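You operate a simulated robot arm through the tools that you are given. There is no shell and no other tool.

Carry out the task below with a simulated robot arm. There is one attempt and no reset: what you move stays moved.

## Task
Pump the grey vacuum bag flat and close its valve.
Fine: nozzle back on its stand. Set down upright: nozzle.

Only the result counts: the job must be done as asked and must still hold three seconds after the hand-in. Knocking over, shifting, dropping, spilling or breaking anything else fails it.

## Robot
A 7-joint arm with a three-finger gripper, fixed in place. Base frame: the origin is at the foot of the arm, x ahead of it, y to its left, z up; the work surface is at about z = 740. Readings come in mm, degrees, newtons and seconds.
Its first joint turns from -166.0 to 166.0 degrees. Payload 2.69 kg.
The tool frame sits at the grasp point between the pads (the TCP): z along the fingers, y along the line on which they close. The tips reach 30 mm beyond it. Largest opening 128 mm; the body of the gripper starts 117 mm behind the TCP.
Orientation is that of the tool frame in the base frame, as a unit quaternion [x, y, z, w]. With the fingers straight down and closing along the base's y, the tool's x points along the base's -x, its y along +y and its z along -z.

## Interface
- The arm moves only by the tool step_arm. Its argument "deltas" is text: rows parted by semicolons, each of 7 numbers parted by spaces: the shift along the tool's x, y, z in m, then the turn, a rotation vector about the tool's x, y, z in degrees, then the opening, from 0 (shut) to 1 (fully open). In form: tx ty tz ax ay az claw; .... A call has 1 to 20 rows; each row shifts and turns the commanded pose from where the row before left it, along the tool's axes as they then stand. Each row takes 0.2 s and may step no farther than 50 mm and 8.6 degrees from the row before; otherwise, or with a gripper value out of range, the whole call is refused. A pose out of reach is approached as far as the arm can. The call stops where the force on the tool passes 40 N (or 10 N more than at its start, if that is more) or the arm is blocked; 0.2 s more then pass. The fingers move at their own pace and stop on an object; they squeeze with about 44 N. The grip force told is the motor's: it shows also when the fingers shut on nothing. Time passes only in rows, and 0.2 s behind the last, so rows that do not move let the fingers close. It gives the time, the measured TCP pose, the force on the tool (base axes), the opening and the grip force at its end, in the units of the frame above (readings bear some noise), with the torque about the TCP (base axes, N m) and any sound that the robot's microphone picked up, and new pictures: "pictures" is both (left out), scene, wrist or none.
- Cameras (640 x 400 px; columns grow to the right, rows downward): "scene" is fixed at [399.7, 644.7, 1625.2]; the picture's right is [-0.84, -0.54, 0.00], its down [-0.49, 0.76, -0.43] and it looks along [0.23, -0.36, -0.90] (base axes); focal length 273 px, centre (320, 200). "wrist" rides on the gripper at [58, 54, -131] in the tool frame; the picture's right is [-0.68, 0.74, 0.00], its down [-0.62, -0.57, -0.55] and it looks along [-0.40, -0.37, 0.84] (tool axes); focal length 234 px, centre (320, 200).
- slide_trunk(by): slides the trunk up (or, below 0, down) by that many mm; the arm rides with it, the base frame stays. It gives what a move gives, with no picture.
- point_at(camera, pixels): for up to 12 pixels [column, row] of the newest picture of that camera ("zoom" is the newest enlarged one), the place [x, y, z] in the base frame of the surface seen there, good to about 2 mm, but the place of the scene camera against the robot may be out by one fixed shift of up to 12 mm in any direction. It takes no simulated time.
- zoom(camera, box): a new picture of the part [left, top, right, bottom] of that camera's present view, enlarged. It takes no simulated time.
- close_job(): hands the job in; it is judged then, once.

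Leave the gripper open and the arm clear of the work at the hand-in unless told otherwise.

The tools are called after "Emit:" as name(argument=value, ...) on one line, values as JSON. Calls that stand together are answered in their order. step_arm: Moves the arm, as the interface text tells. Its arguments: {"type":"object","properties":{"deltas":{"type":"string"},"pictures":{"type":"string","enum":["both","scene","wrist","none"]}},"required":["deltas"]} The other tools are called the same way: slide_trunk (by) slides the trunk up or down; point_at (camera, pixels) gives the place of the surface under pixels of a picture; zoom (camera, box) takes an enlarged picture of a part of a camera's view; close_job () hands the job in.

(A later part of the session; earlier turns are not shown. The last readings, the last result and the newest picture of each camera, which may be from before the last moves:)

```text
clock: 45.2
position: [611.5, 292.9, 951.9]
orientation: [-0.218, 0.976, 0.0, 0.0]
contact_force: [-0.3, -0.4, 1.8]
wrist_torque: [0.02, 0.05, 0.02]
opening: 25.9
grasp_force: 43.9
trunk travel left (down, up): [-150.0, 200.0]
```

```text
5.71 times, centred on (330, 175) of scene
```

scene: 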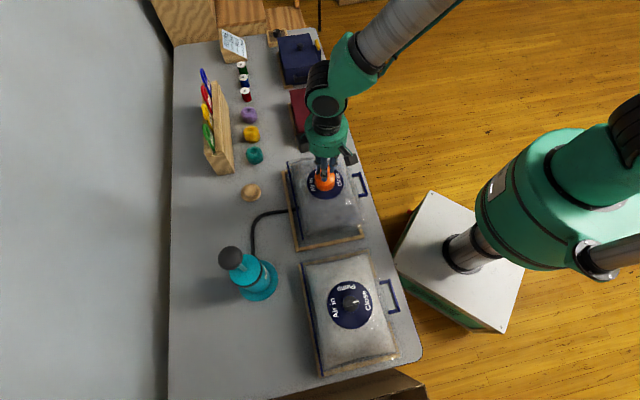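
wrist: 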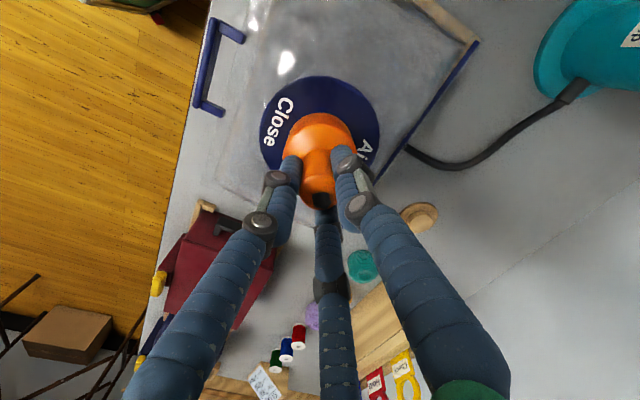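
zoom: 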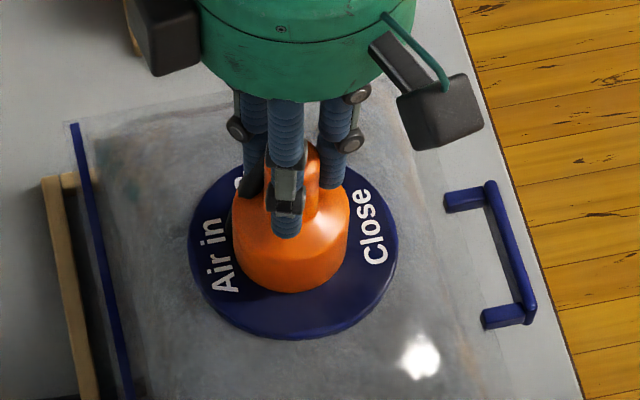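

Contact at TCP z≈953 (force about +1.8 N). I press 2 mm more to be sure that it is seated, then read.

Emit:
step_arm(deltas="0 0 0.002 0 0 0 0; 0 0 0.0 0 0 0 0", pictures="wrist")

Emit:
zoom(camera="wrist", box=[250, 60, 390, 180])

```text
clock: 45.8
position: [612.5, 292.3, 950.4]
orientation: [-0.22, 0.976, 0.0, -0.001]
contact_force: [-0.2, 0.5, 2.4]
wrist_torque: [0.15, 0.03, 0.01]
opening: 26.0
grasp_force: 43.9
trunk travel left (down, up): [-150.0, 200.0]
```

wrist: 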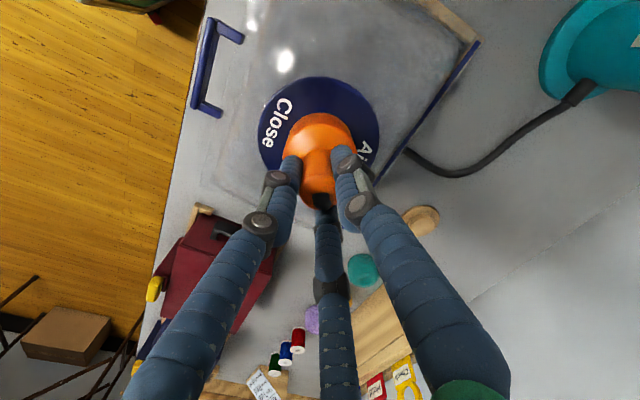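

```text
3.33 times, centred on (320, 120) of wrist
```

zoom: 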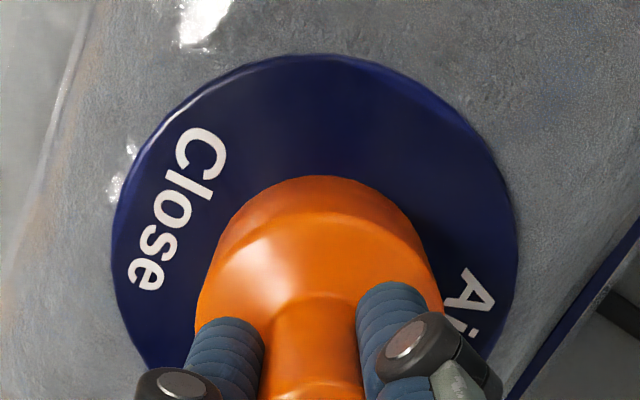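

It's seated on the disc. I open to about 57 mm and rise gently 60 mm, then look.

Emit:
step_arm(deltas="0 0 0 0 0 0 0.3; 0 0 0 0 0 0 0.45; 0 0 0 0 0 0 0.45; 0 0 -0.02 0 0 0 0.45; 0 0 -0.02 0 0 0 0.45; 0 0 -0.03 0 0 0 0.45; 0 0 -0.03 0 0 0 0.45; 0 0 0 0 0 0 0.45", pictures="both")

Emit:
zoom(camera="wrist", box=[250, 60, 390, 180])

Emit:
zoom(camera="scene", box=[280, 140, 380, 210])

```text
clock: 47.6
position: [610.6, 291.1, 1049.5]
orientation: [-0.219, 0.976, 0.0, 0.0]
contact_force: [-0.4, 0.1, 0.3]
wrist_torque: [0.01, -0.04, -0.01]
opening: 57.5
grasp_force: 0.0
trunk travel left (down, up): [-150.0, 200.0]
```

scene: 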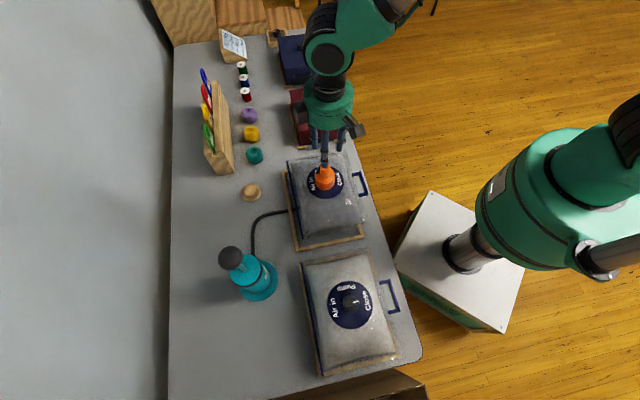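
wrist: 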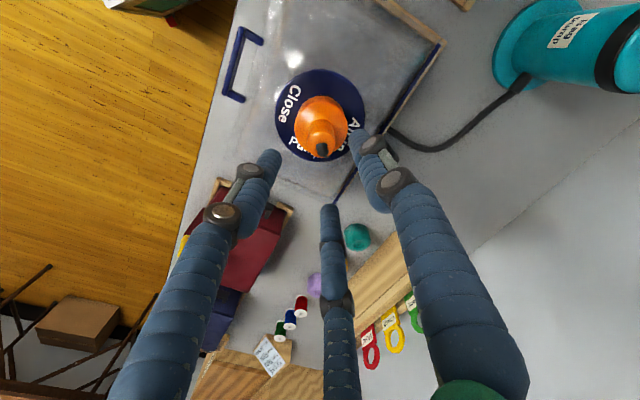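

```text
3.33 times, centred on (320, 120) of wrist
```

zoom: 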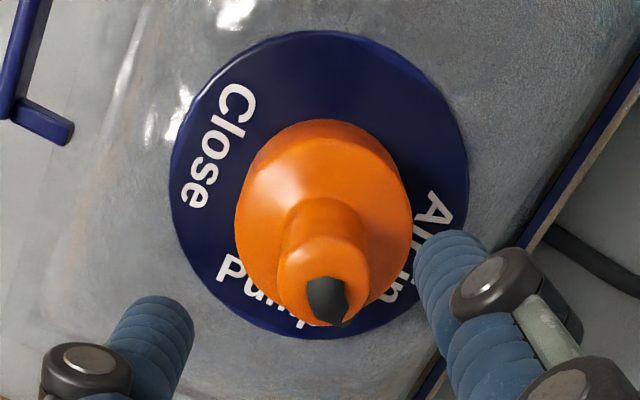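

```text
5.71 times, centred on (330, 175) of scene
```

zoom: 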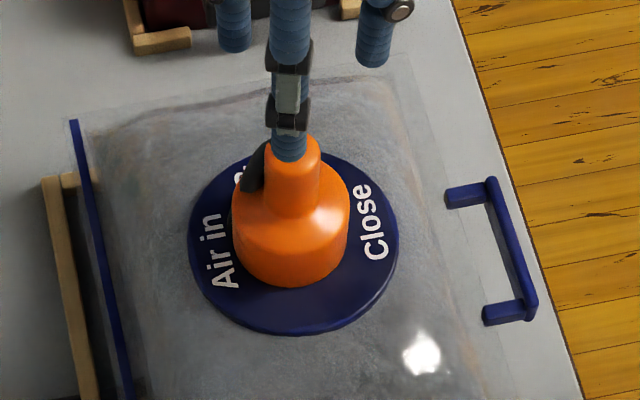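

The nozzle stands upright on the grey bag's valve. Next the pump: I rise to z≈1150 and move toward the handle ball (about (631,633,1050)), stopping short to look.

Emit:
step_arm(deltas="0 0 -0.035 0 0 0 0.45; 0 0 -0.035 0 0 0 0.45; 0 0 -0.035 0 0 0 0.45; -0.016 0.0383 0 0 0 0 0.6; -0.016 0.0383 0 0 0 0 0.6; -0.016 0.0383 0 0 0 0 0.6; -0.016 0.0383 0 0 0 0 0.6; -0.016 0.0383 0 0 0 0 0.6; -0.016 0.0383 0 0 0 0 0.6; 0 0 0 0 0 0 0.6", pictures="both")

Emit:
zoom(camera="scene", box=[200, 230, 300, 310])

```text
clock: 49.8
position: [603.2, 537.8, 1155.1]
orientation: [-0.219, 0.976, -0.001, 0.0]
contact_force: [0.1, 1.3, -0.1]
wrist_torque: [-0.06, 0.01, 0.02]
opening: 76.9
grasp_force: 0.0
trunk travel left (down, up): [-150.0, 200.0]
```

scene: 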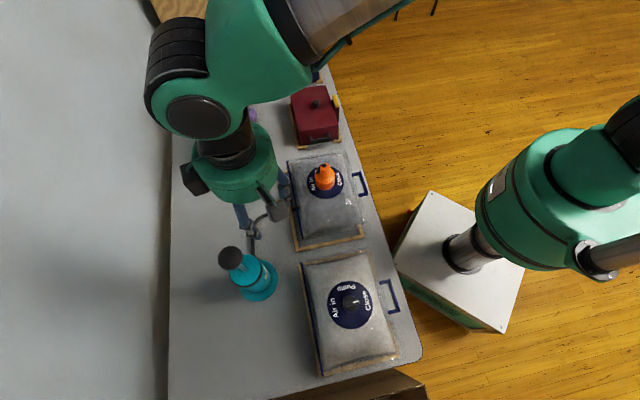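
wrist: 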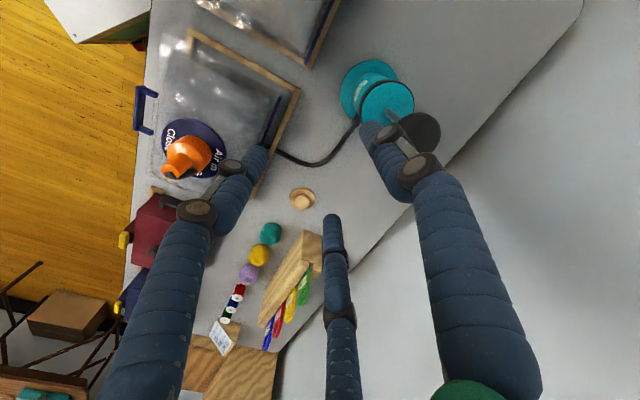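

```text
5.00 times, centred on (250, 270) of scene
```

zoom: 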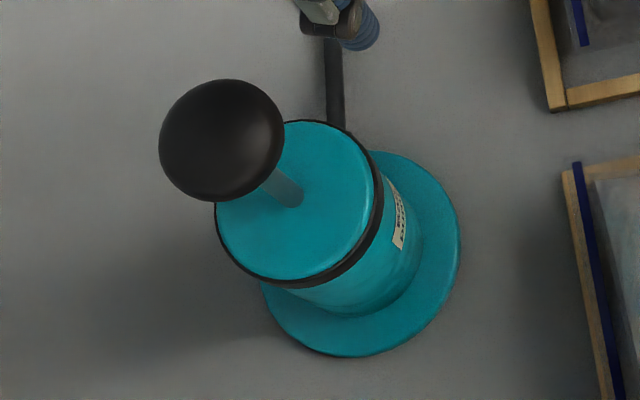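

I see the pump: teal body, rod and a black ball handle (zoom (222,140)). I measure ball, cap and base.

Emit:
point_at(camera="zoom", pixels=[[222, 140], [165, 140], [283, 140], [222, 85], [222, 195], [285, 190], [298, 200], [240, 240], [350, 170], [440, 250], [330, 340], [370, 280]])

Emit:
point_at(camera="wrist", pixels=[[420, 132], [437, 130], [420, 115], [395, 118], [385, 95], [365, 90], [405, 100], [345, 85], [362, 118], [390, 112], [430, 145], [412, 125]])

```text
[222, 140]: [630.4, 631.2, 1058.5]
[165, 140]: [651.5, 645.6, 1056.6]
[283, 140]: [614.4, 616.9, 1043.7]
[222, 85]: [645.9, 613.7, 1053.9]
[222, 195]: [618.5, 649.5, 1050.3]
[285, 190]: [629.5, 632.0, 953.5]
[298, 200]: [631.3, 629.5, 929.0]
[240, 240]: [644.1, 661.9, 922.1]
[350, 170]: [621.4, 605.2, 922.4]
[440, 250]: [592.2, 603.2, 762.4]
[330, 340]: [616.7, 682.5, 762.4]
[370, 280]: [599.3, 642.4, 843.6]
```

```text
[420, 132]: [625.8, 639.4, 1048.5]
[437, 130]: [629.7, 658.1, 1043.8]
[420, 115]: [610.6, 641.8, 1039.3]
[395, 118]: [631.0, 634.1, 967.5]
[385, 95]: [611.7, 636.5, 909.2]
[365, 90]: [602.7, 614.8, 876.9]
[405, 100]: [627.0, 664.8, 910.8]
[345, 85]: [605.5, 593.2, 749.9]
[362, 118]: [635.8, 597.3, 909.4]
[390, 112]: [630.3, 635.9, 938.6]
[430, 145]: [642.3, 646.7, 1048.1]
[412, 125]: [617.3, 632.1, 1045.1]
```

The ball handle: axis ≈ (630.5,635.5), top z≈1047, radius ≈26; the pump's cap is at z≈910. I go above it at the same height and check the alignment.

Emit:
step_arm(deltas="-0.0221 0.0256 0 0 0 0 0.62; -0.0221 0.0256 0 0 0 0 0.62; -0.0221 0.0256 0 0 0 0 0.62; 0 0 0.02 0 0 0 0.62; 0 0 0 0 0 0 0.62", pictures="both")

Emit:
zoom(camera="wrist", box=[240, 80, 400, 200])

```text
clock: 51.0
position: [628.3, 638.5, 1133.8]
orientation: [-0.219, 0.976, 0.0, 0.0]
contact_force: [0.7, -0.2, 0.8]
wrist_torque: [0.0, 0.04, -0.01]
opening: 79.4
grasp_force: 0.0
trunk travel left (down, up): [-150.0, 200.0]
```

scene: 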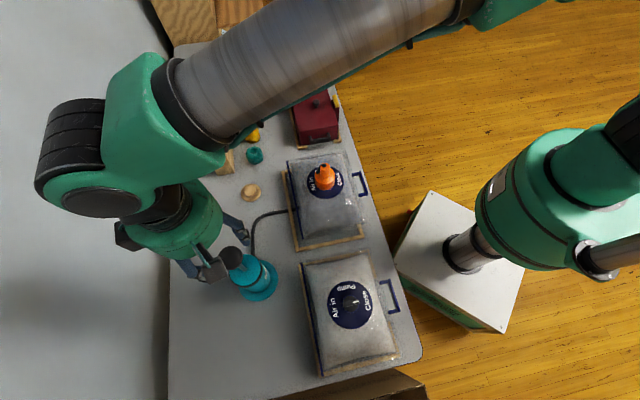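
wrist: 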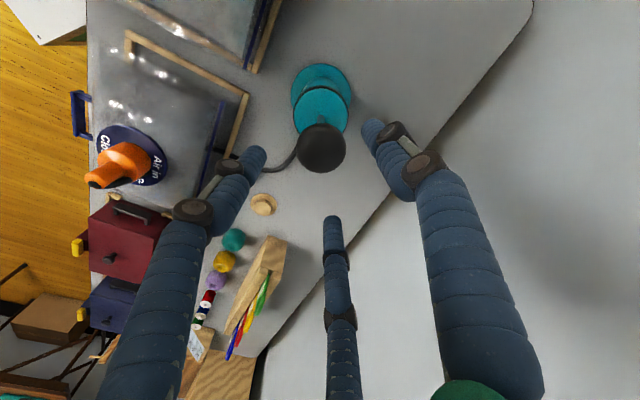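

```text
3.33 times, centred on (320, 140) of wrist
```

zoom: 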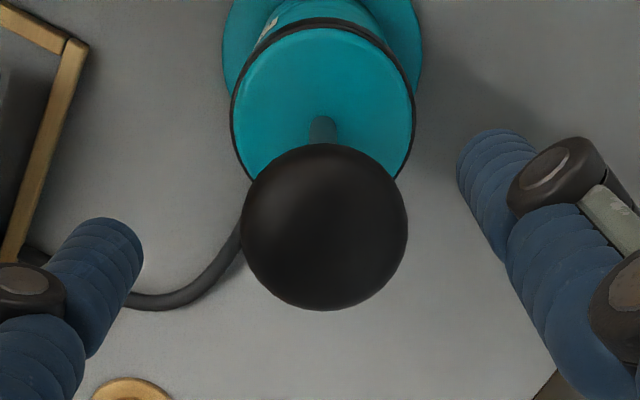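

The ball appears at wrist (321,148), a bit off the expected axis crossing. I measure several points on the ball to fit its centre.

Emit:
point_at(camera="zoom", pixels=[[324, 227], [260, 227], [390, 227], [324, 165], [324, 290], [280, 180], [370, 180], [280, 275], [370, 275], [322, 130], [322, 100], [322, 30]])

```text
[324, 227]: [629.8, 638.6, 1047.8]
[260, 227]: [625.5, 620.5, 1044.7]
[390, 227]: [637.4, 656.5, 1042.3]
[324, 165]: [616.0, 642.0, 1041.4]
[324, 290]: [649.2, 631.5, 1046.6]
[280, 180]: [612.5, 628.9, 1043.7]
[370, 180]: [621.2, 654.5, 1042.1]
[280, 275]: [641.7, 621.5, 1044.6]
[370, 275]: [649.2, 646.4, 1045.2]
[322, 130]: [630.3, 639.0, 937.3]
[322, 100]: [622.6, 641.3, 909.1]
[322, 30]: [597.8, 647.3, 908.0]
```

The fits put the handle's axis at about (636,636.5), i.e. some 8 mm from the TCP. I shift there, lower 40 mm, and check again.

Emit:
step_arm(deltas="-0.0064 -0.0052 0.01 0 0 0 0.65; 0 0 0.02 0 0 0 0.65; 0 0 0 0 0 0 0.65", pictures="both")

Emit:
zoom(camera="wrist", box=[240, 80, 400, 200])

Emit:
zoom(camera="scene", box=[170, 210, 290, 310])

```text
clock: 51.8
position: [634.1, 634.4, 1105.2]
orientation: [-0.219, 0.976, -0.001, 0.0]
contact_force: [0.2, 0.3, -0.8]
wrist_torque: [-0.03, -0.01, -0.02]
opening: 83.0
grasp_force: 0.1
trunk travel left (down, up): [-150.0, 200.0]
```

scene: 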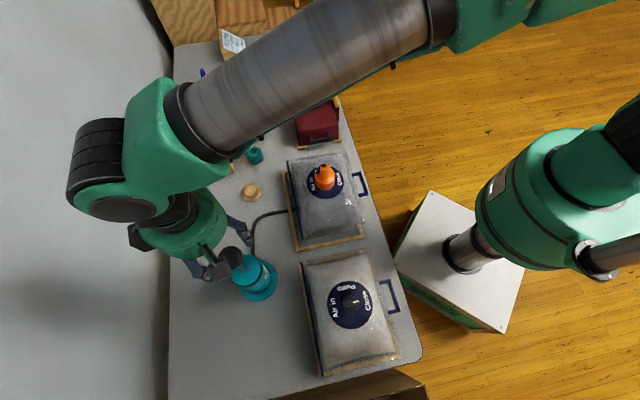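
wrist: 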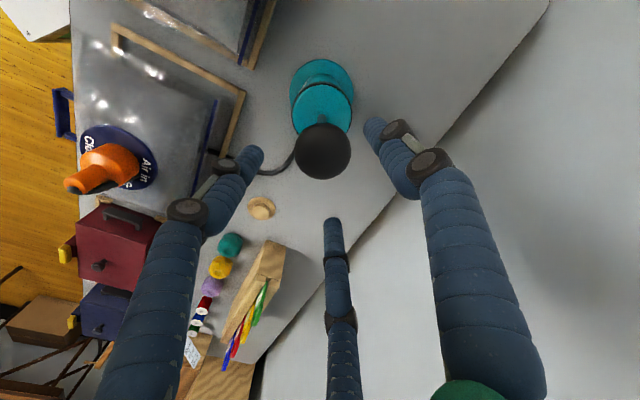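

```text
3.33 times, centred on (320, 140) of wrist
```

zoom: 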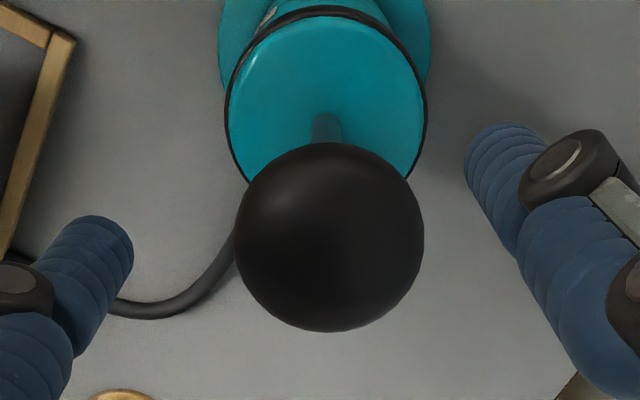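

```text
4.00 times, centred on (230, 260) of scene
```

zoom: 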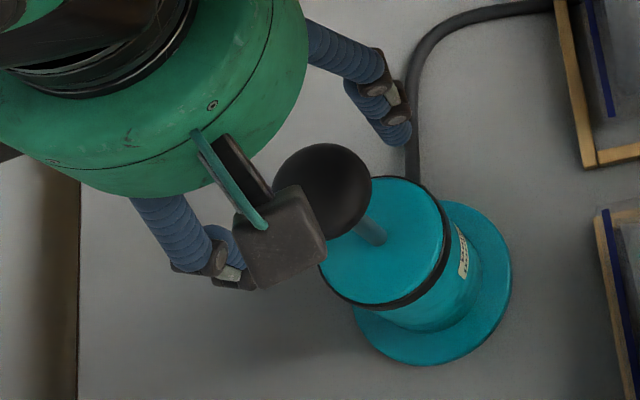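

Ball centre is within ~3–4 mm of the TCP axis. I shift 3 mm along -tool x and lower to TCP z≈1062 to check the alignment from near.

Emit:
step_arm(deltas="-0.003 0.0005 0.02 0 0 0 0.65; 0 0 0.023 0 0 0 0.65; 0 0 0 0 0 0 0.65", pictures="both")

Emit:
zoom(camera="wrist", box=[240, 80, 400, 230])

```text
clock: 52.6
position: [637.1, 636.0, 1063.7]
orientation: [-0.219, 0.976, 0.0, 0.001]
contact_force: [0.4, -0.2, -0.3]
wrist_torque: [-0.02, 0.0, -0.01]
opening: 83.3
grasp_force: 0.1
trunk travel left (down, up): [-150.0, 200.0]
```

scene: 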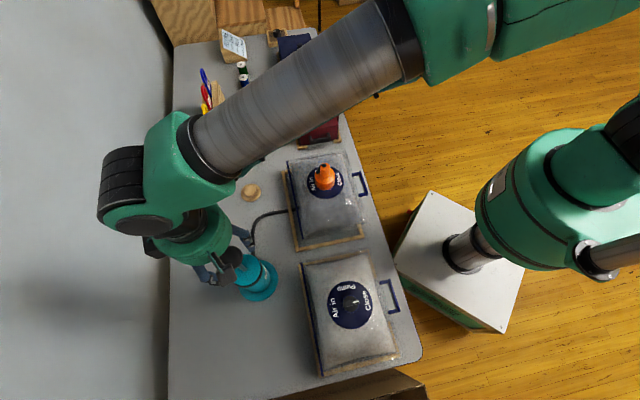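
wrist: 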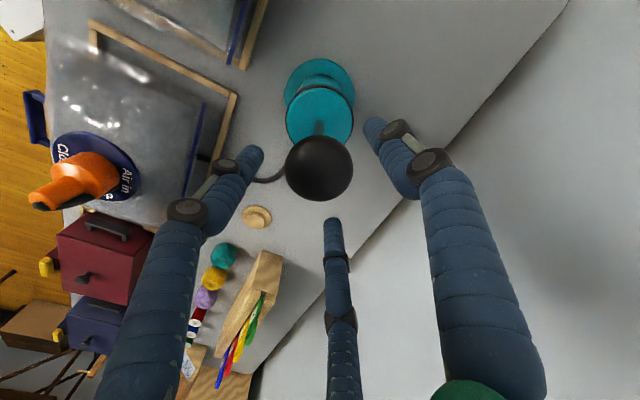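

```text
2.67 times, centred on (320, 155) of wrist
```

zoom: 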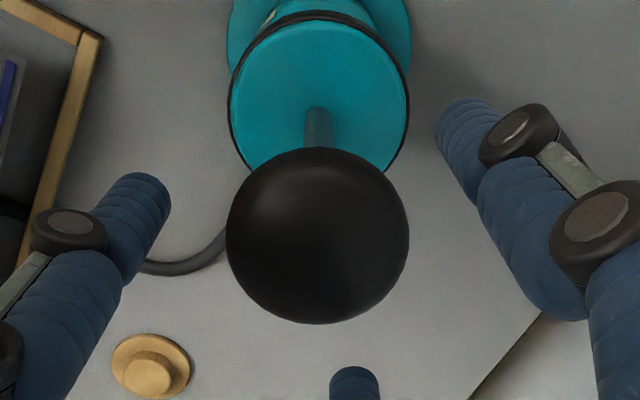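

The ball is centred within ~2 mm (centre z≈1021). I lower to TCP z≈1033 and close on the ball.

Emit:
step_arm(deltas="-0.001 -0.0012 0.015 0 0 0 0.65; 0 0 0.015 0 0 0 0.65; 0 0 0 0 0 0 0.5; 0 0 0 0 0 0 0.4; 0 0 0 0 0 0 0.3; 0 0 0 0 0 0 0.3", pictures="both")

Emit:
zoom(camera="wrist", box=[240, 80, 400, 230])

```text
clock: 54.0
position: [636.7, 637.1, 1033.6]
orientation: [-0.219, 0.976, -0.001, 0.0]
contact_force: [-23.0, -10.9, 2.4]
wrist_torque: [-0.65, 1.08, 0.11]
opening: 49.3
grasp_force: 45.3
trunk travel left (down, up): [-150.0, 200.0]
```

scene: 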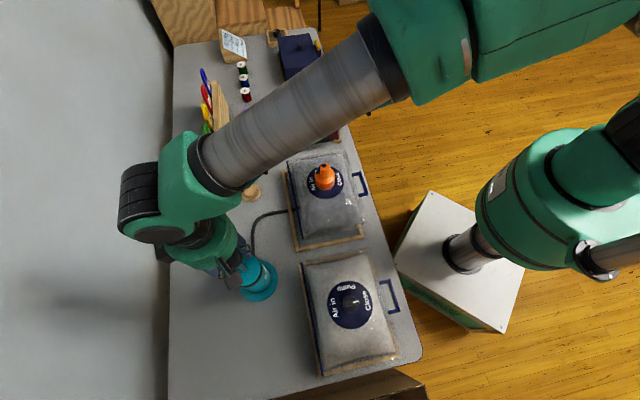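
wrist: 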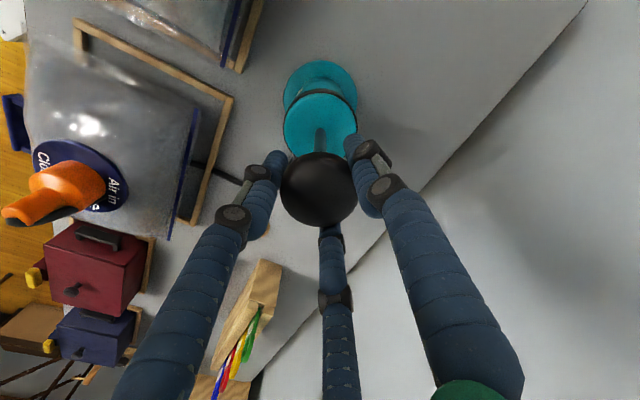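

```text
2.67 times, centred on (320, 155) of wrist
```

zoom: 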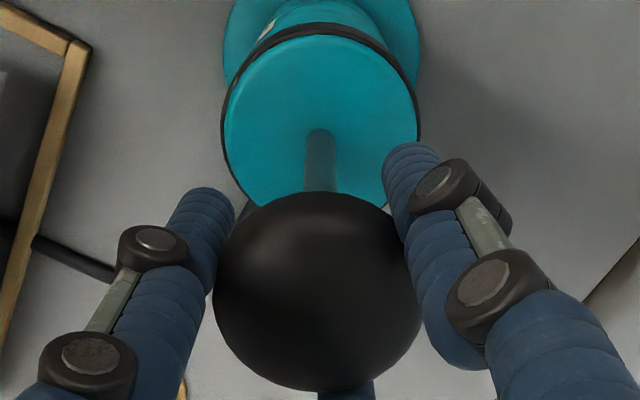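

The ball is held, but a lateral 25 N along tool +x shows I'm off-centre a little. I reopen, shift +2 mm along tool x, and close again.

Emit:
step_arm(deltas="0 0 0 0 0 0 0.55; 0 0 0 0 0 0 0.55; 0.002 0.0005 0 0 0 0 0.55; 0 0 0 0 0 0 0.45; 0 0 0 0 0 0 0.35; 0 0 0 0 0 0 0.3; 0 0 0 0 0 0 0.3", pictures="wrist")

Emit:
zoom(camera="wrist", box=[240, 80, 400, 230])

```text
clock: 55.6
position: [636.8, 637.0, 1034.8]
orientation: [-0.219, 0.976, 0.001, 0.0]
contact_force: [-4.2, -7.5, 0.9]
wrist_torque: [-0.19, 0.23, 0.09]
opening: 48.8
grasp_force: 44.9
trunk travel left (down, up): [-150.0, 200.0]
```

wrist: 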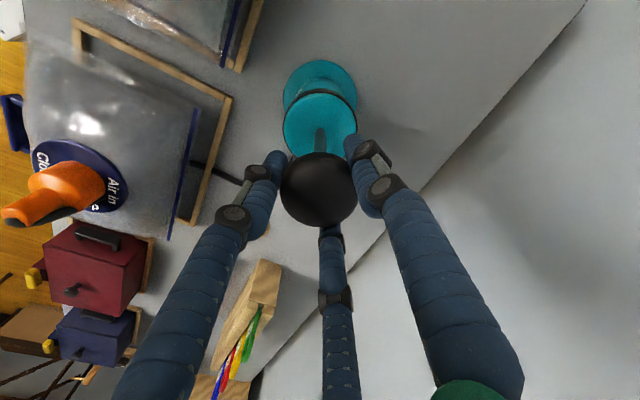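

```text
2.67 times, centred on (320, 155) of wrist
```

zoom: 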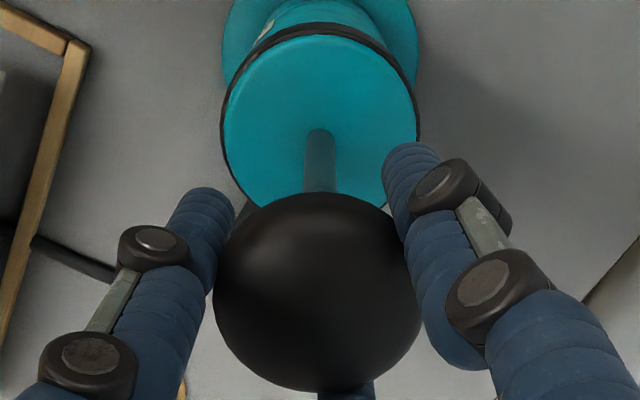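

Lateral force fell to about 8 N. Now I push the handle down 24 mm and read the force.

Emit:
step_arm(deltas="0 0 0.006 0 0 0 0.3; 0 0 0.009 0 0 0 0.3; 0 0 0.009 0 0 0 0.3", pictures="scene")

Emit:
zoom(camera="scene", box=[190, 140, 390, 310])

```text
clock: 56.4
position: [636.7, 635.5, 1007.6]
orientation: [-0.219, 0.976, 0.0, -0.001]
contact_force: [-15.6, -3.1, 3.0]
wrist_torque: [-0.45, 0.8, 0.29]
opening: 49.0
grasp_force: 45.5
trunk travel left (down, up): [-150.0, 200.0]
```

scene: 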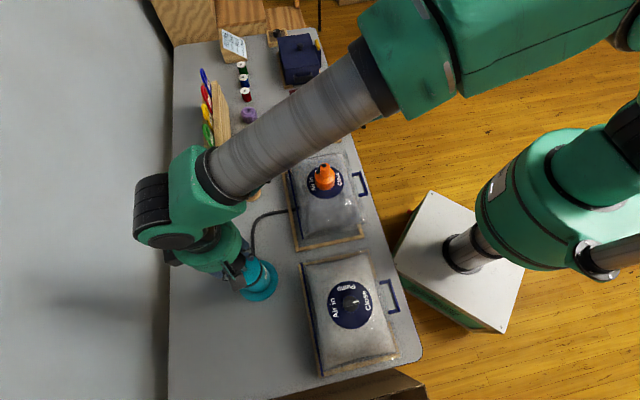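

```text
2.35 times, centred on (290, 225) of scene
```

zoom: 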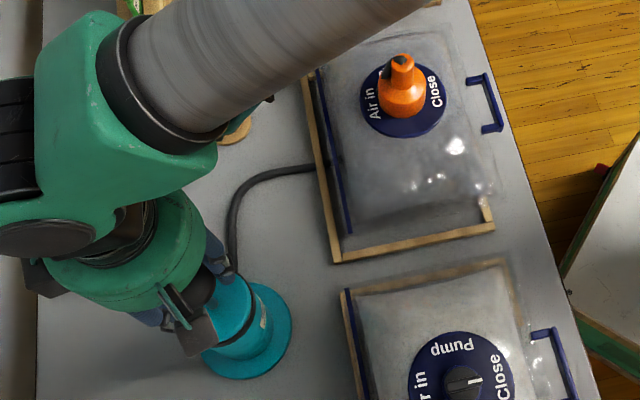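

The handle goes down easily. I continue 50 mm more.

Emit:
step_arm(deltas="0 0 0.01 0 0 0 0.3; 0 0 0.01 0 0 0 0.3; 0 0 0.01 0 0 0 0.3; 0 0 0.01 0 0 0 0.3; 0 0 0.01 0 0 0 0.3", pictures="both")

Emit:
zoom(camera="scene", box=[190, 140, 390, 310])

Emit:
zoom(camera="wrist", box=[240, 80, 400, 230])

```text
clock: 57.6
position: [637.8, 635.9, 957.9]
orientation: [-0.219, 0.976, 0.0, 0.001]
contact_force: [-9.1, -5.2, 5.3]
wrist_torque: [-0.47, 0.37, 0.2]
opening: 48.8
grasp_force: 44.8
trunk travel left (down, up): [-150.0, 200.0]
heard: click
```

scene: 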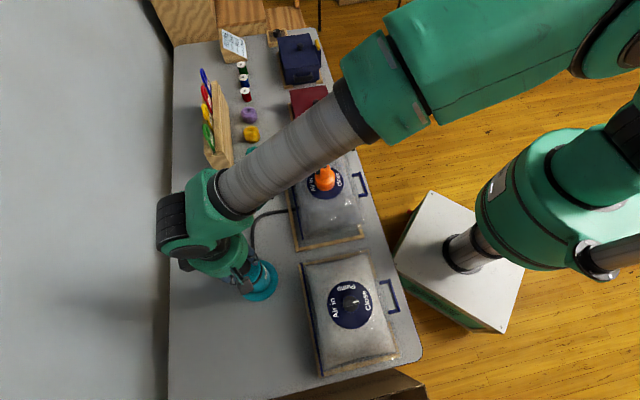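
wrist: 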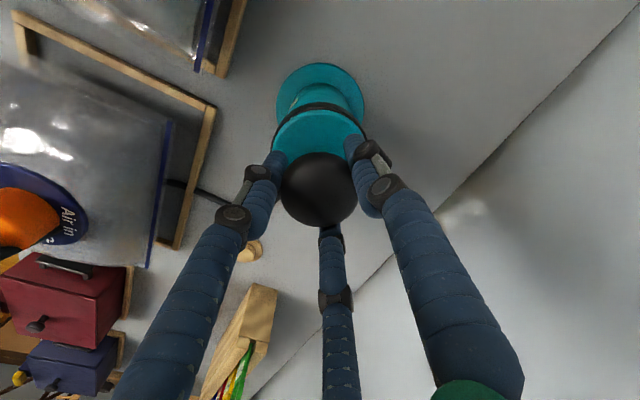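

```text
2.35 times, centred on (290, 225) of scene
```

zoom: 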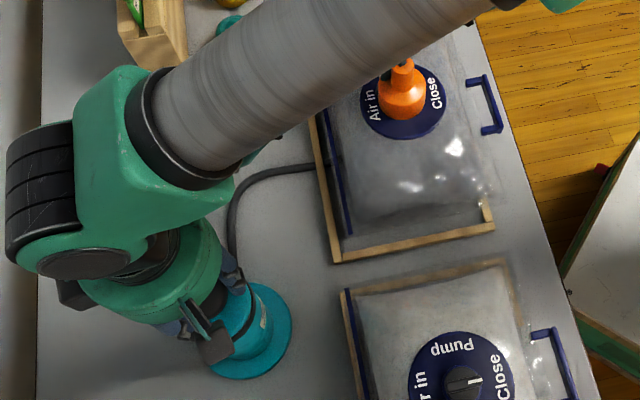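

```text
2.67 times, centred on (320, 155) of wrist
```

zoom: 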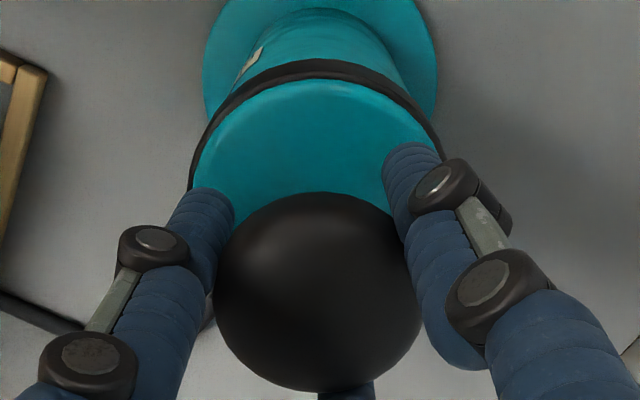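

A "click" was heard near the bottom — a stroke. I pull back up 74 mm and watch force and sound.

Emit:
step_arm(deltas="0 0 -0.01 0 0 0 0.3; 0 0 -0.012 0 0 0 0.3; 0 0 -0.012 0 0 0 0.3; 0 0 -0.012 0 0 0 0.3; 0 0 -0.012 0 0 0 0.3; 0 0 -0.01 0 0 0 0.3; 0 0 -0.006 0 0 0 0.3; 0 0 0 0 0 0 0.3", pictures="both")

Emit:
zoom(camera="scene", box=[190, 140, 390, 310])

```text
clock: 59.4
position: [635.9, 636.4, 1032.9]
orientation: [-0.219, 0.976, 0.0, 0.0]
contact_force: [-14.5, -5.5, 2.0]
wrist_torque: [0.01, 0.34, 0.24]
opening: 48.9
grasp_force: 45.3
trunk travel left (down, up): [-150.0, 200.0]
```

scene: 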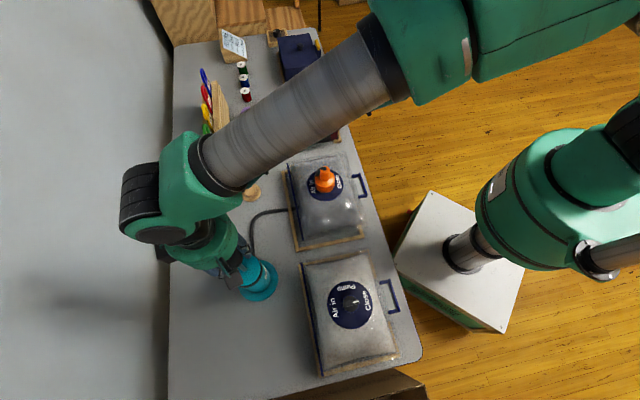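
wrist: 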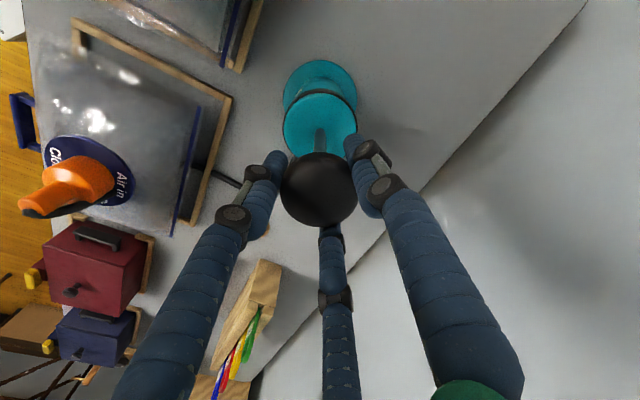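

```text
2.35 times, centred on (290, 225) of scene
```

zoom: 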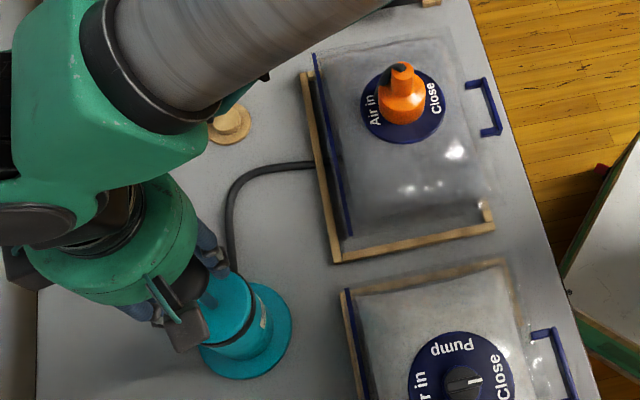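

The valve appears a little lower in the picture than before. I measure the disc's height with the scene camera (was ≈885 there).

Emit:
point_at(camera="zoom", pixels=[[372, 107], [433, 98], [400, 135], [395, 180], [440, 150], [400, 66], [345, 215], [470, 190], [330, 245]])

```text
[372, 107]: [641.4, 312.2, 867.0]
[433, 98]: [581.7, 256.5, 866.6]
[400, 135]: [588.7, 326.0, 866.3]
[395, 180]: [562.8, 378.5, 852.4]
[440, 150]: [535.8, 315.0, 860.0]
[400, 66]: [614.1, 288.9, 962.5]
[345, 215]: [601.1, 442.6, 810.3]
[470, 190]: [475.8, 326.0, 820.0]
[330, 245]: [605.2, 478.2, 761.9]
```

One stroke lowered the disc by ~19 mm (885→866). I do two more full strokes, 76 mm each way.

Emit:
step_arm(deltas="0 0 0.012 0 0 0 0.3; 0 0 0.018 0 0 0 0.3; 0 0 0.018 0 0 0 0.3; 0 0 0.018 0 0 0 0.3; 0 0 0.009 0 0 0 0.3; 0 0 -0.009 0 0 0 0.3; 0 0 -0.018 0 0 0 0.3; 0 0 -0.018 0 0 0 0.3; 0 0 -0.018 0 0 0 0.3; 0 0 -0.012 0 0 0 0.3; 0 0 0.012 0 0 0 0.3; 0 0 0.018 0 0 0 0.3; 0 0 0.018 0 0 0 0.3; 0 0 0.018 0 0 0 0.3; 0 0 0.009 0 0 0 0.3; 0 0 -0.009 0 0 0 0.3; 0 0 -0.018 0 0 0 0.3; 0 0 -0.018 0 0 0 0.3; 0 0 -0.018 0 0 0 0.3; 0 0 -0.012 0 0 0 0.3", pictures="both")

Emit:
zoom(camera="scene", box=[190, 140, 390, 310])

```text
clock: 62.0
position: [635.9, 636.8, 1005.4]
orientation: [-0.219, 0.976, -0.002, -0.002]
contact_force: [-10.1, -7.6, 2.5]
wrist_torque: [-0.73, 0.91, 0.3]
opening: 48.9
grasp_force: 45.1
trunk travel left (down, up): [-150.0, 200.0]
heard: click
stopped in row 13: the force on the tool passed its limit at 41 N (the readings are from after the stop); the commanded pose is now the measured one
```

scene: 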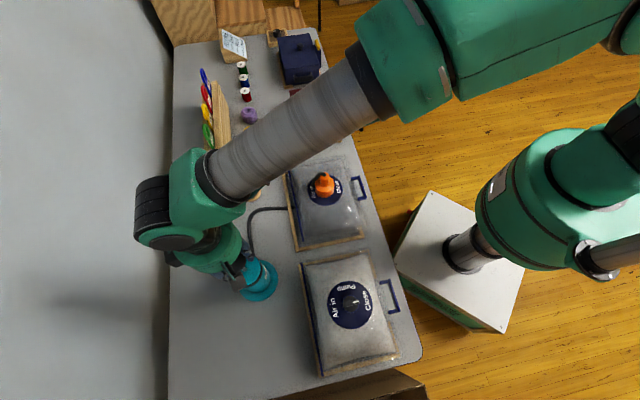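
wrist: 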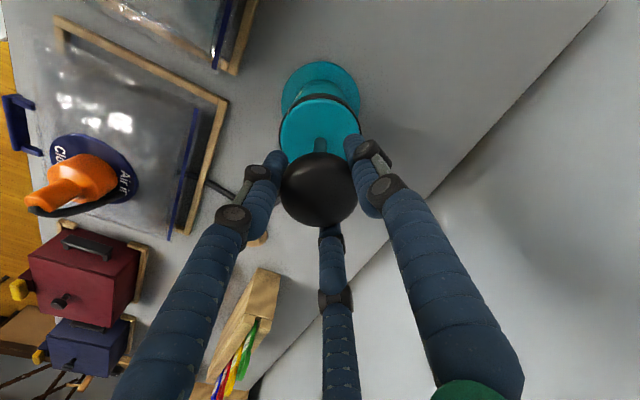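

```text
2.35 times, centred on (290, 225) of scene
```

zoom: 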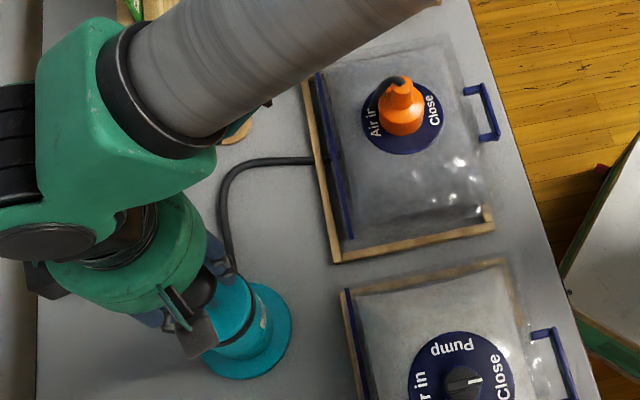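

The second stroke clicked; the call stopped at a 41 N transient in mid third stroke. I go on slower (10–12 mm rows) with a 1 mm sideways correction: finish this downstroke, then come up.

Emit:
step_arm(deltas="0.001 0 0.006 0 0 0 0.3; 0 0 0.01 0 0 0 0.3; 0 0 0.011 0 0 0 0.3; 0 0 0.011 0 0 0 0.3; 0 0 0.009 0 0 0 0.3; 0 0 -0.006 0 0 0 0.3; 0 0 -0.01 0 0 0 0.3; 0 0 -0.012 0 0 0 0.3; 0 0 -0.012 0 0 0 0.3; 0 0 -0.012 0 0 0 0.3; 0 0 -0.012 0 0 0 0.3; 0 0 -0.01 0 0 0 0.3", pictures="none")

```text
clock: 64.6
position: [636.2, 636.4, 1031.4]
orientation: [-0.219, 0.976, 0.001, 0.0]
contact_force: [-6.8, -5.2, 2.2]
wrist_torque: [0.07, -0.06, 0.25]
opening: 49.1
grasp_force: 45.1
trunk travel left (down, up): [-150.0, 200.0]
heard: click
```

Third stroke clicked. I do a fourth at the same pace and look.

Emit:
step_arm(deltas="0.0005 0 0.008 0 0 0 0.3; 0 0 0.012 0 0 0 0.3; 0 0 0.012 0 0 0 0.3; 0 0 0.012 0 0 0 0.3; 0 0 0.012 0 0 0 0.3; 0 0 0.01 0 0 0 0.3; 0 0 0.008 0 0 0 0.3; 0 0 -0.008 0 0 0 0.3; 0 0 -0.012 0 0 0 0.3; 0 0 -0.012 0 0 0 0.3; 0 0 -0.012 0 0 0 0.3; 0 0 -0.012 0 0 0 0.3; 0 0 -0.01 0 0 0 0.3; 0 0 -0.008 0 0 0 0.3", pictures="both")

Emit:
zoom(camera="scene", box=[190, 140, 390, 310])

```text
clock: 67.6
position: [636.1, 636.4, 1033.2]
orientation: [-0.218, 0.976, -0.001, 0.0]
contact_force: [-15.8, -16.7, 2.1]
wrist_torque: [-0.23, 0.29, 0.22]
opening: 49.0
grasp_force: 45.2
trunk travel left (down, up): [-150.0, 200.0]
heard: click
```

scene: 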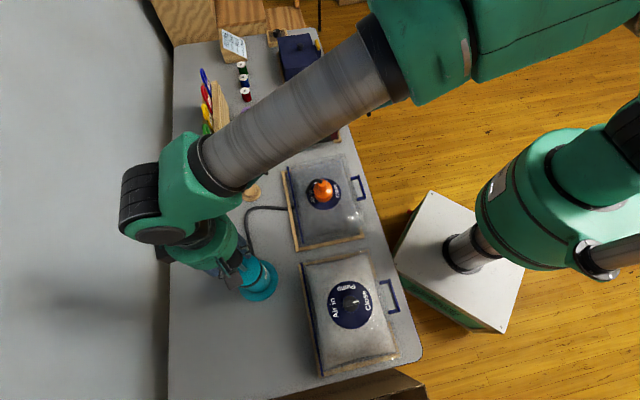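
wrist: 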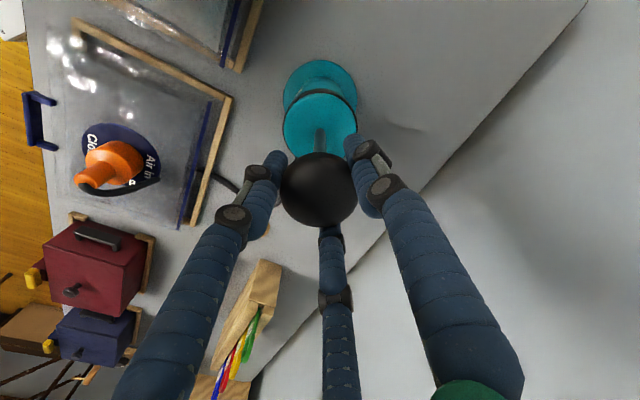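

```text
2.35 times, centred on (290, 225) of scene
```

zoom: 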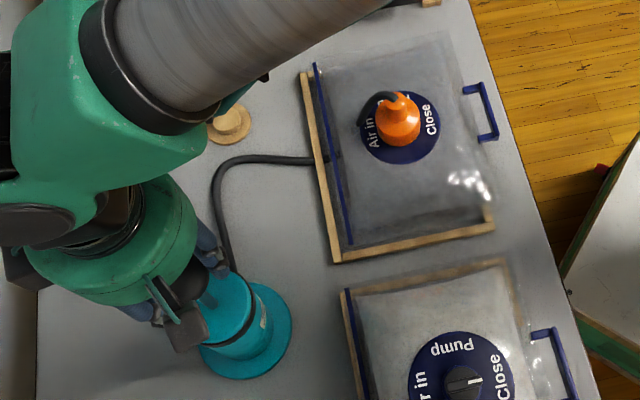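

Working well: the bag is sinking. I measure the disc's height now.

Emit:
point_at(camera="zoom", pixels=[[372, 132], [432, 120], [400, 158], [395, 190], [440, 160], [398, 98], [345, 215], [470, 190], [330, 245]])

```text
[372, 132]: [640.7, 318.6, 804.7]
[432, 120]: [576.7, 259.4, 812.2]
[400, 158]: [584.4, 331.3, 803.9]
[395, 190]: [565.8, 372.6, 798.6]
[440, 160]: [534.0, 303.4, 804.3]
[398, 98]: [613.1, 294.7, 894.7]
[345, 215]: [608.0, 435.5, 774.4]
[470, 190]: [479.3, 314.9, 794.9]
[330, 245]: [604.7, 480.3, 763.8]
```

Disc at ≈806 in the scene frame (≈794 true), so about 20 mm per stroke; two or three more. Fifth stroke, with a small lateral correction.

Emit:
step_arm(deltas="0.0012 -0.0004 0.008 0 0 0 0.3; 0 0 0.012 0 0 0 0.3; 0 0 0.012 0 0 0 0.3; 0 0 0.012 0 0 0 0.3; 0 0 0.012 0 0 0 0.3; 0 0 0.01 0 0 0 0.3; 0 0 0.008 0 0 0 0.3; 0 0 -0.008 0 0 0 0.3; 0 0 -0.012 0 0 0 0.3; 0 0 -0.012 0 0 0 0.3; 0 0 -0.012 0 0 0 0.3; 0 0 -0.012 0 0 0 0.3; 0 0 -0.01 0 0 0 0.3; 0 0 -0.008 0 0 0 0.3", pictures="both")

Emit:
zoom(camera="scene", box=[190, 140, 390, 310])

```text
clock: 70.6
position: [635.5, 635.6, 1032.8]
orientation: [-0.219, 0.976, 0.0, 0.0]
contact_force: [18.1, 9.5, 1.5]
wrist_torque: [0.58, -0.43, 0.27]
opening: 49.1
grasp_force: 45.2
trunk travel left (down, up): [-150.0, 200.0]
heard: click
```

scene: 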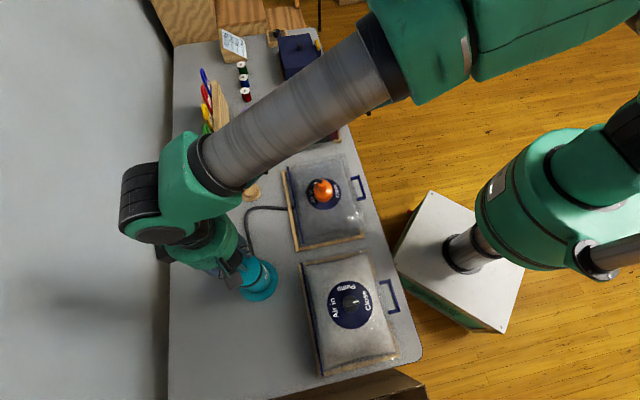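
wrist: 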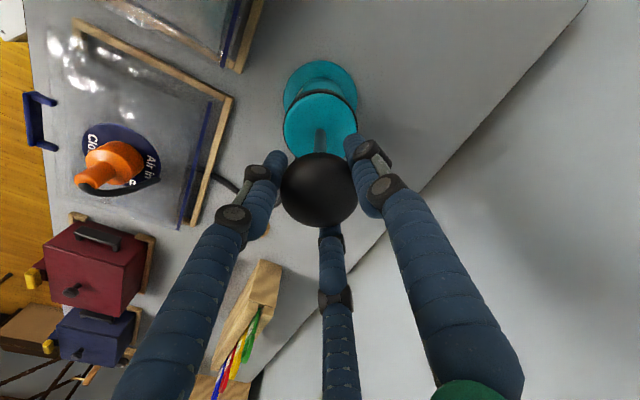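

```text
2.35 times, centred on (290, 225) of scene
```

zoom: 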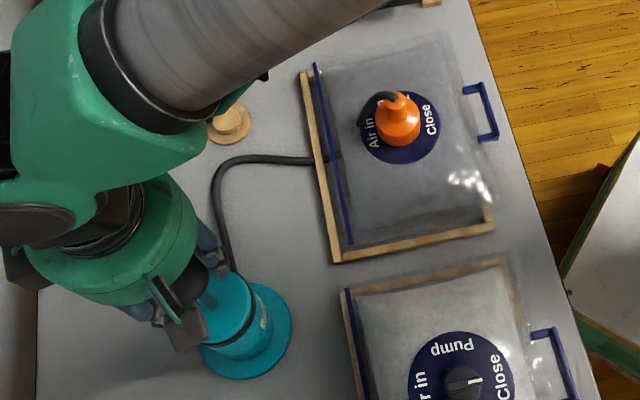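

The fifth stroke clicked, but the picture hardly changed. I measure the height again.

Emit:
point_at(camera="zoom", pixels=[[372, 132], [432, 120], [400, 158], [395, 190], [440, 160], [398, 98], [345, 215], [470, 190], [330, 245]])

Emit:
zoom(camera="scene", box=[270, 140, 390, 260])

```text
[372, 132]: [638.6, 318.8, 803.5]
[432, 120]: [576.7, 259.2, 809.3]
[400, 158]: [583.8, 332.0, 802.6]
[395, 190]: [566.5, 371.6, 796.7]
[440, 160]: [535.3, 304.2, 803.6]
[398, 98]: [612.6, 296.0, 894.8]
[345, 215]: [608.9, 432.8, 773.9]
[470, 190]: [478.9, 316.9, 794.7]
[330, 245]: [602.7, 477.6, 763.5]
```

```text
3.33 times, centred on (330, 200) of scene
```

zoom: 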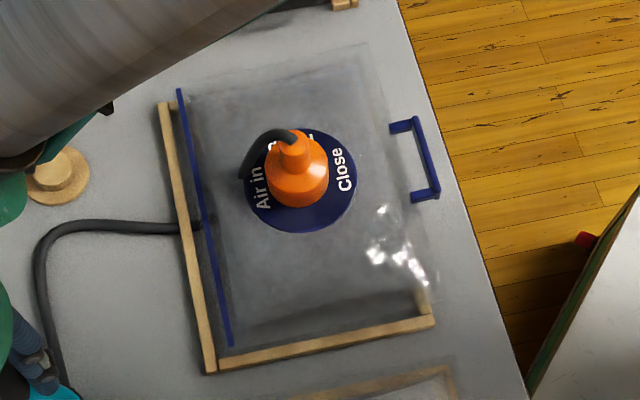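

The height fell only ~1–2 mm more (803–809): the bag seems fully evacuated. One more stroke to confirm.

Emit:
step_arm(deltas="-0.0007 0.0001 0.008 0 0 0 0.3; 0 0 0.012 0 0 0 0.3; 0 0 0.012 0 0 0 0.3; 0 0 0.012 0 0 0 0.3; 0 0 0.012 0 0 0 0.3; 0 0 0.01 0 0 0 0.3; 0 0 0.008 0 0 0 0.3; 0 0 -0.008 0 0 0 0.3; 0 0 -0.012 0 0 0 0.3; 0 0 -0.012 0 0 0 0.3; 0 0 -0.012 0 0 0 0.3; 0 0 -0.012 0 0 0 0.3; 0 0 -0.01 0 0 0 0.3; 0 0 -0.008 0 0 0 0.3", pictures="both")

Emit:
zoom(camera="scene", box=[190, 140, 390, 310])

Emit:
point_at(camera="zoom", pixels=[[372, 132], [432, 120], [400, 158], [395, 190], [440, 160], [398, 98], [345, 215], [470, 190], [330, 245]])

```text
clock: 73.6
position: [636.4, 635.1, 1033.8]
orientation: [-0.219, 0.976, 0.0, -0.001]
contact_force: [11.0, -6.5, 2.0]
wrist_torque: [-0.29, -0.61, 0.11]
opening: 48.7
grasp_force: 44.7
trunk travel left (down, up): [-150.0, 200.0]
heard: click
```

scene: 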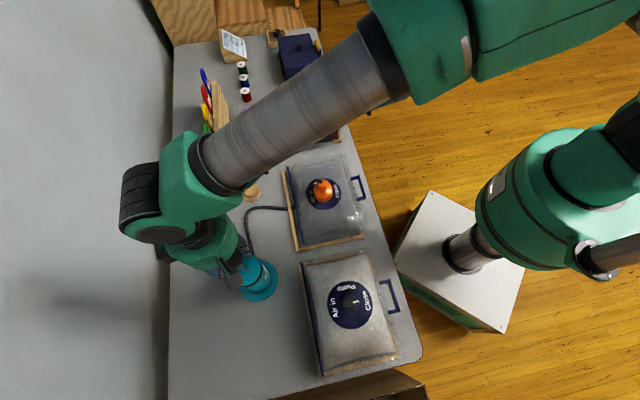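
wrist: 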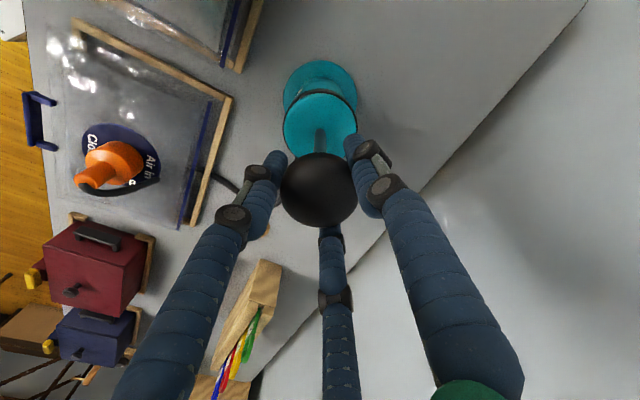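

```text
2.35 times, centred on (290, 225) of scene
```

zoom: 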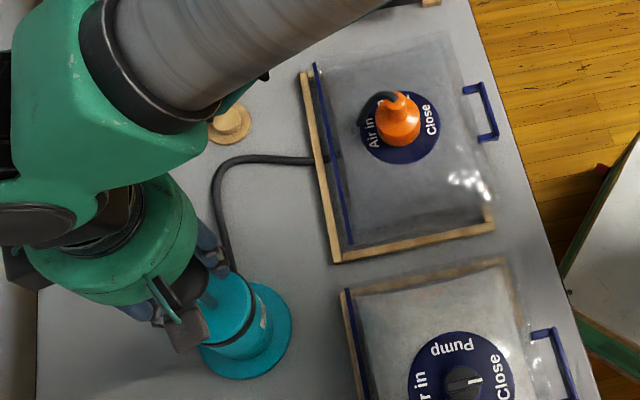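

```text
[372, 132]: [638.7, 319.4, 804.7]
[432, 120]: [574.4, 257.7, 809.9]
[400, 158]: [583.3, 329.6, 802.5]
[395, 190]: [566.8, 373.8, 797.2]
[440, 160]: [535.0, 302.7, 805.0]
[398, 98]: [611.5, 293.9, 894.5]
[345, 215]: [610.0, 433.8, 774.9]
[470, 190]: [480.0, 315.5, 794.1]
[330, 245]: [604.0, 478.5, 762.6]
```

No further change: the bag is flat. The handle is back up at its start height. I release it, rise, and travel to above the nozzle (about (609,297)).

Emit:
step_arm(deltas="0 0 0 0 0 0 0.5; 0 0 0 0 0 0 0.65; 0 0 0 0 0 0 0.65; 0 0 -0.03 0 0 0 0.65; 0 0 -0.045 0 0 0 0.65; 0 0 -0.045 0 0 0 0.65; 0.021 -0.0368 0 0 0 0 0.65; 0.021 -0.0368 0 0 0 0 0.65; 0.021 -0.0368 0 0 0 0 0.5; 0.021 -0.0368 0 0 0 0 0.45; 0.021 -0.0368 0 0 0 0 0.45; 0.021 -0.0368 0 0 0 0 0.45; 0.021 -0.0368 0 0 0 0 0.45; 0.021 -0.0368 0 0 0 0 0.45; 0 0 0.045 0 0 0 0.45; 0 0 0.045 0 0 0 0.45; 0 0 0.045 0 0 0 0.45; 0 0 0.04 0 0 0 0.45; 0 0 0 0 0 0 0.45", pictures="both")

Emit:
zoom(camera="wrist", box=[240, 80, 400, 230])

Emit:
zoom(camera="scene", box=[190, 140, 390, 310])

```text
clock: 77.6
position: [612.5, 293.7, 973.7]
orientation: [-0.219, 0.976, 0.0, -0.001]
contact_force: [0.4, 0.7, 0.1]
wrist_torque: [0.0, 0.03, 0.0]
opening: 57.5
grasp_force: 0.0
trunk travel left (down, up): [-150.0, 200.0]
```

scene: 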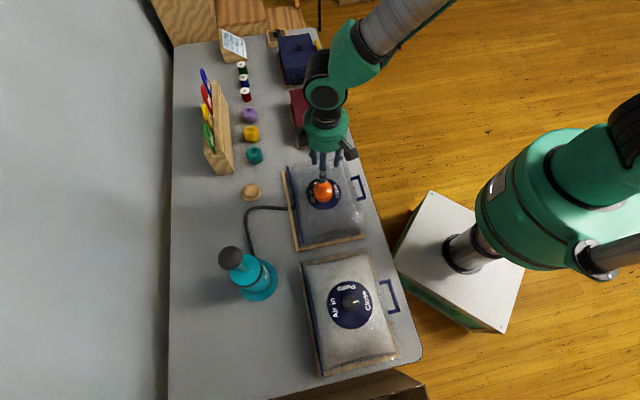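
wrist: 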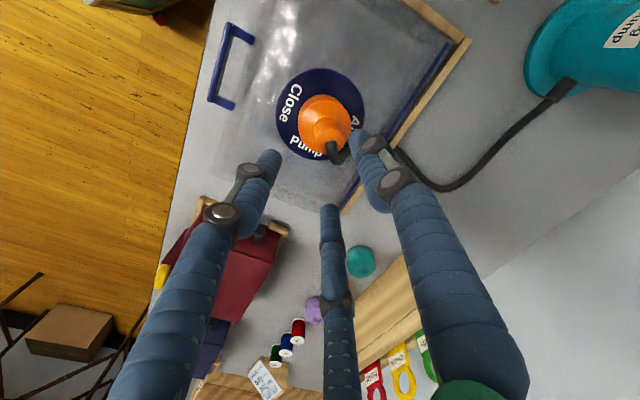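

```text
2.67 times, centred on (320, 155) of wrist
```

zoom: 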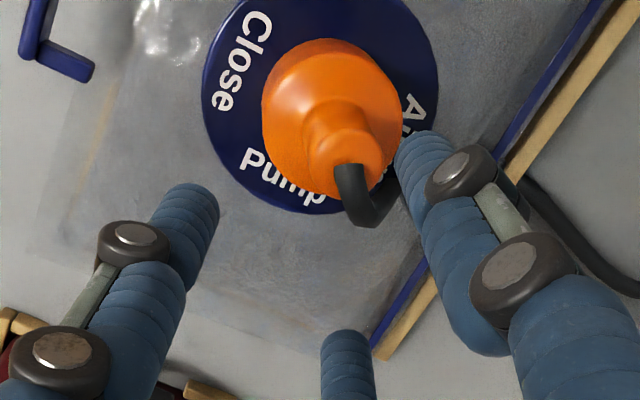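

```text
2.35 times, centred on (290, 225) of scene
```

zoom: 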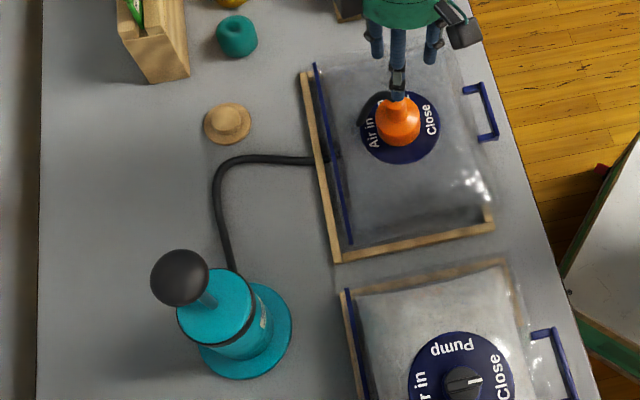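

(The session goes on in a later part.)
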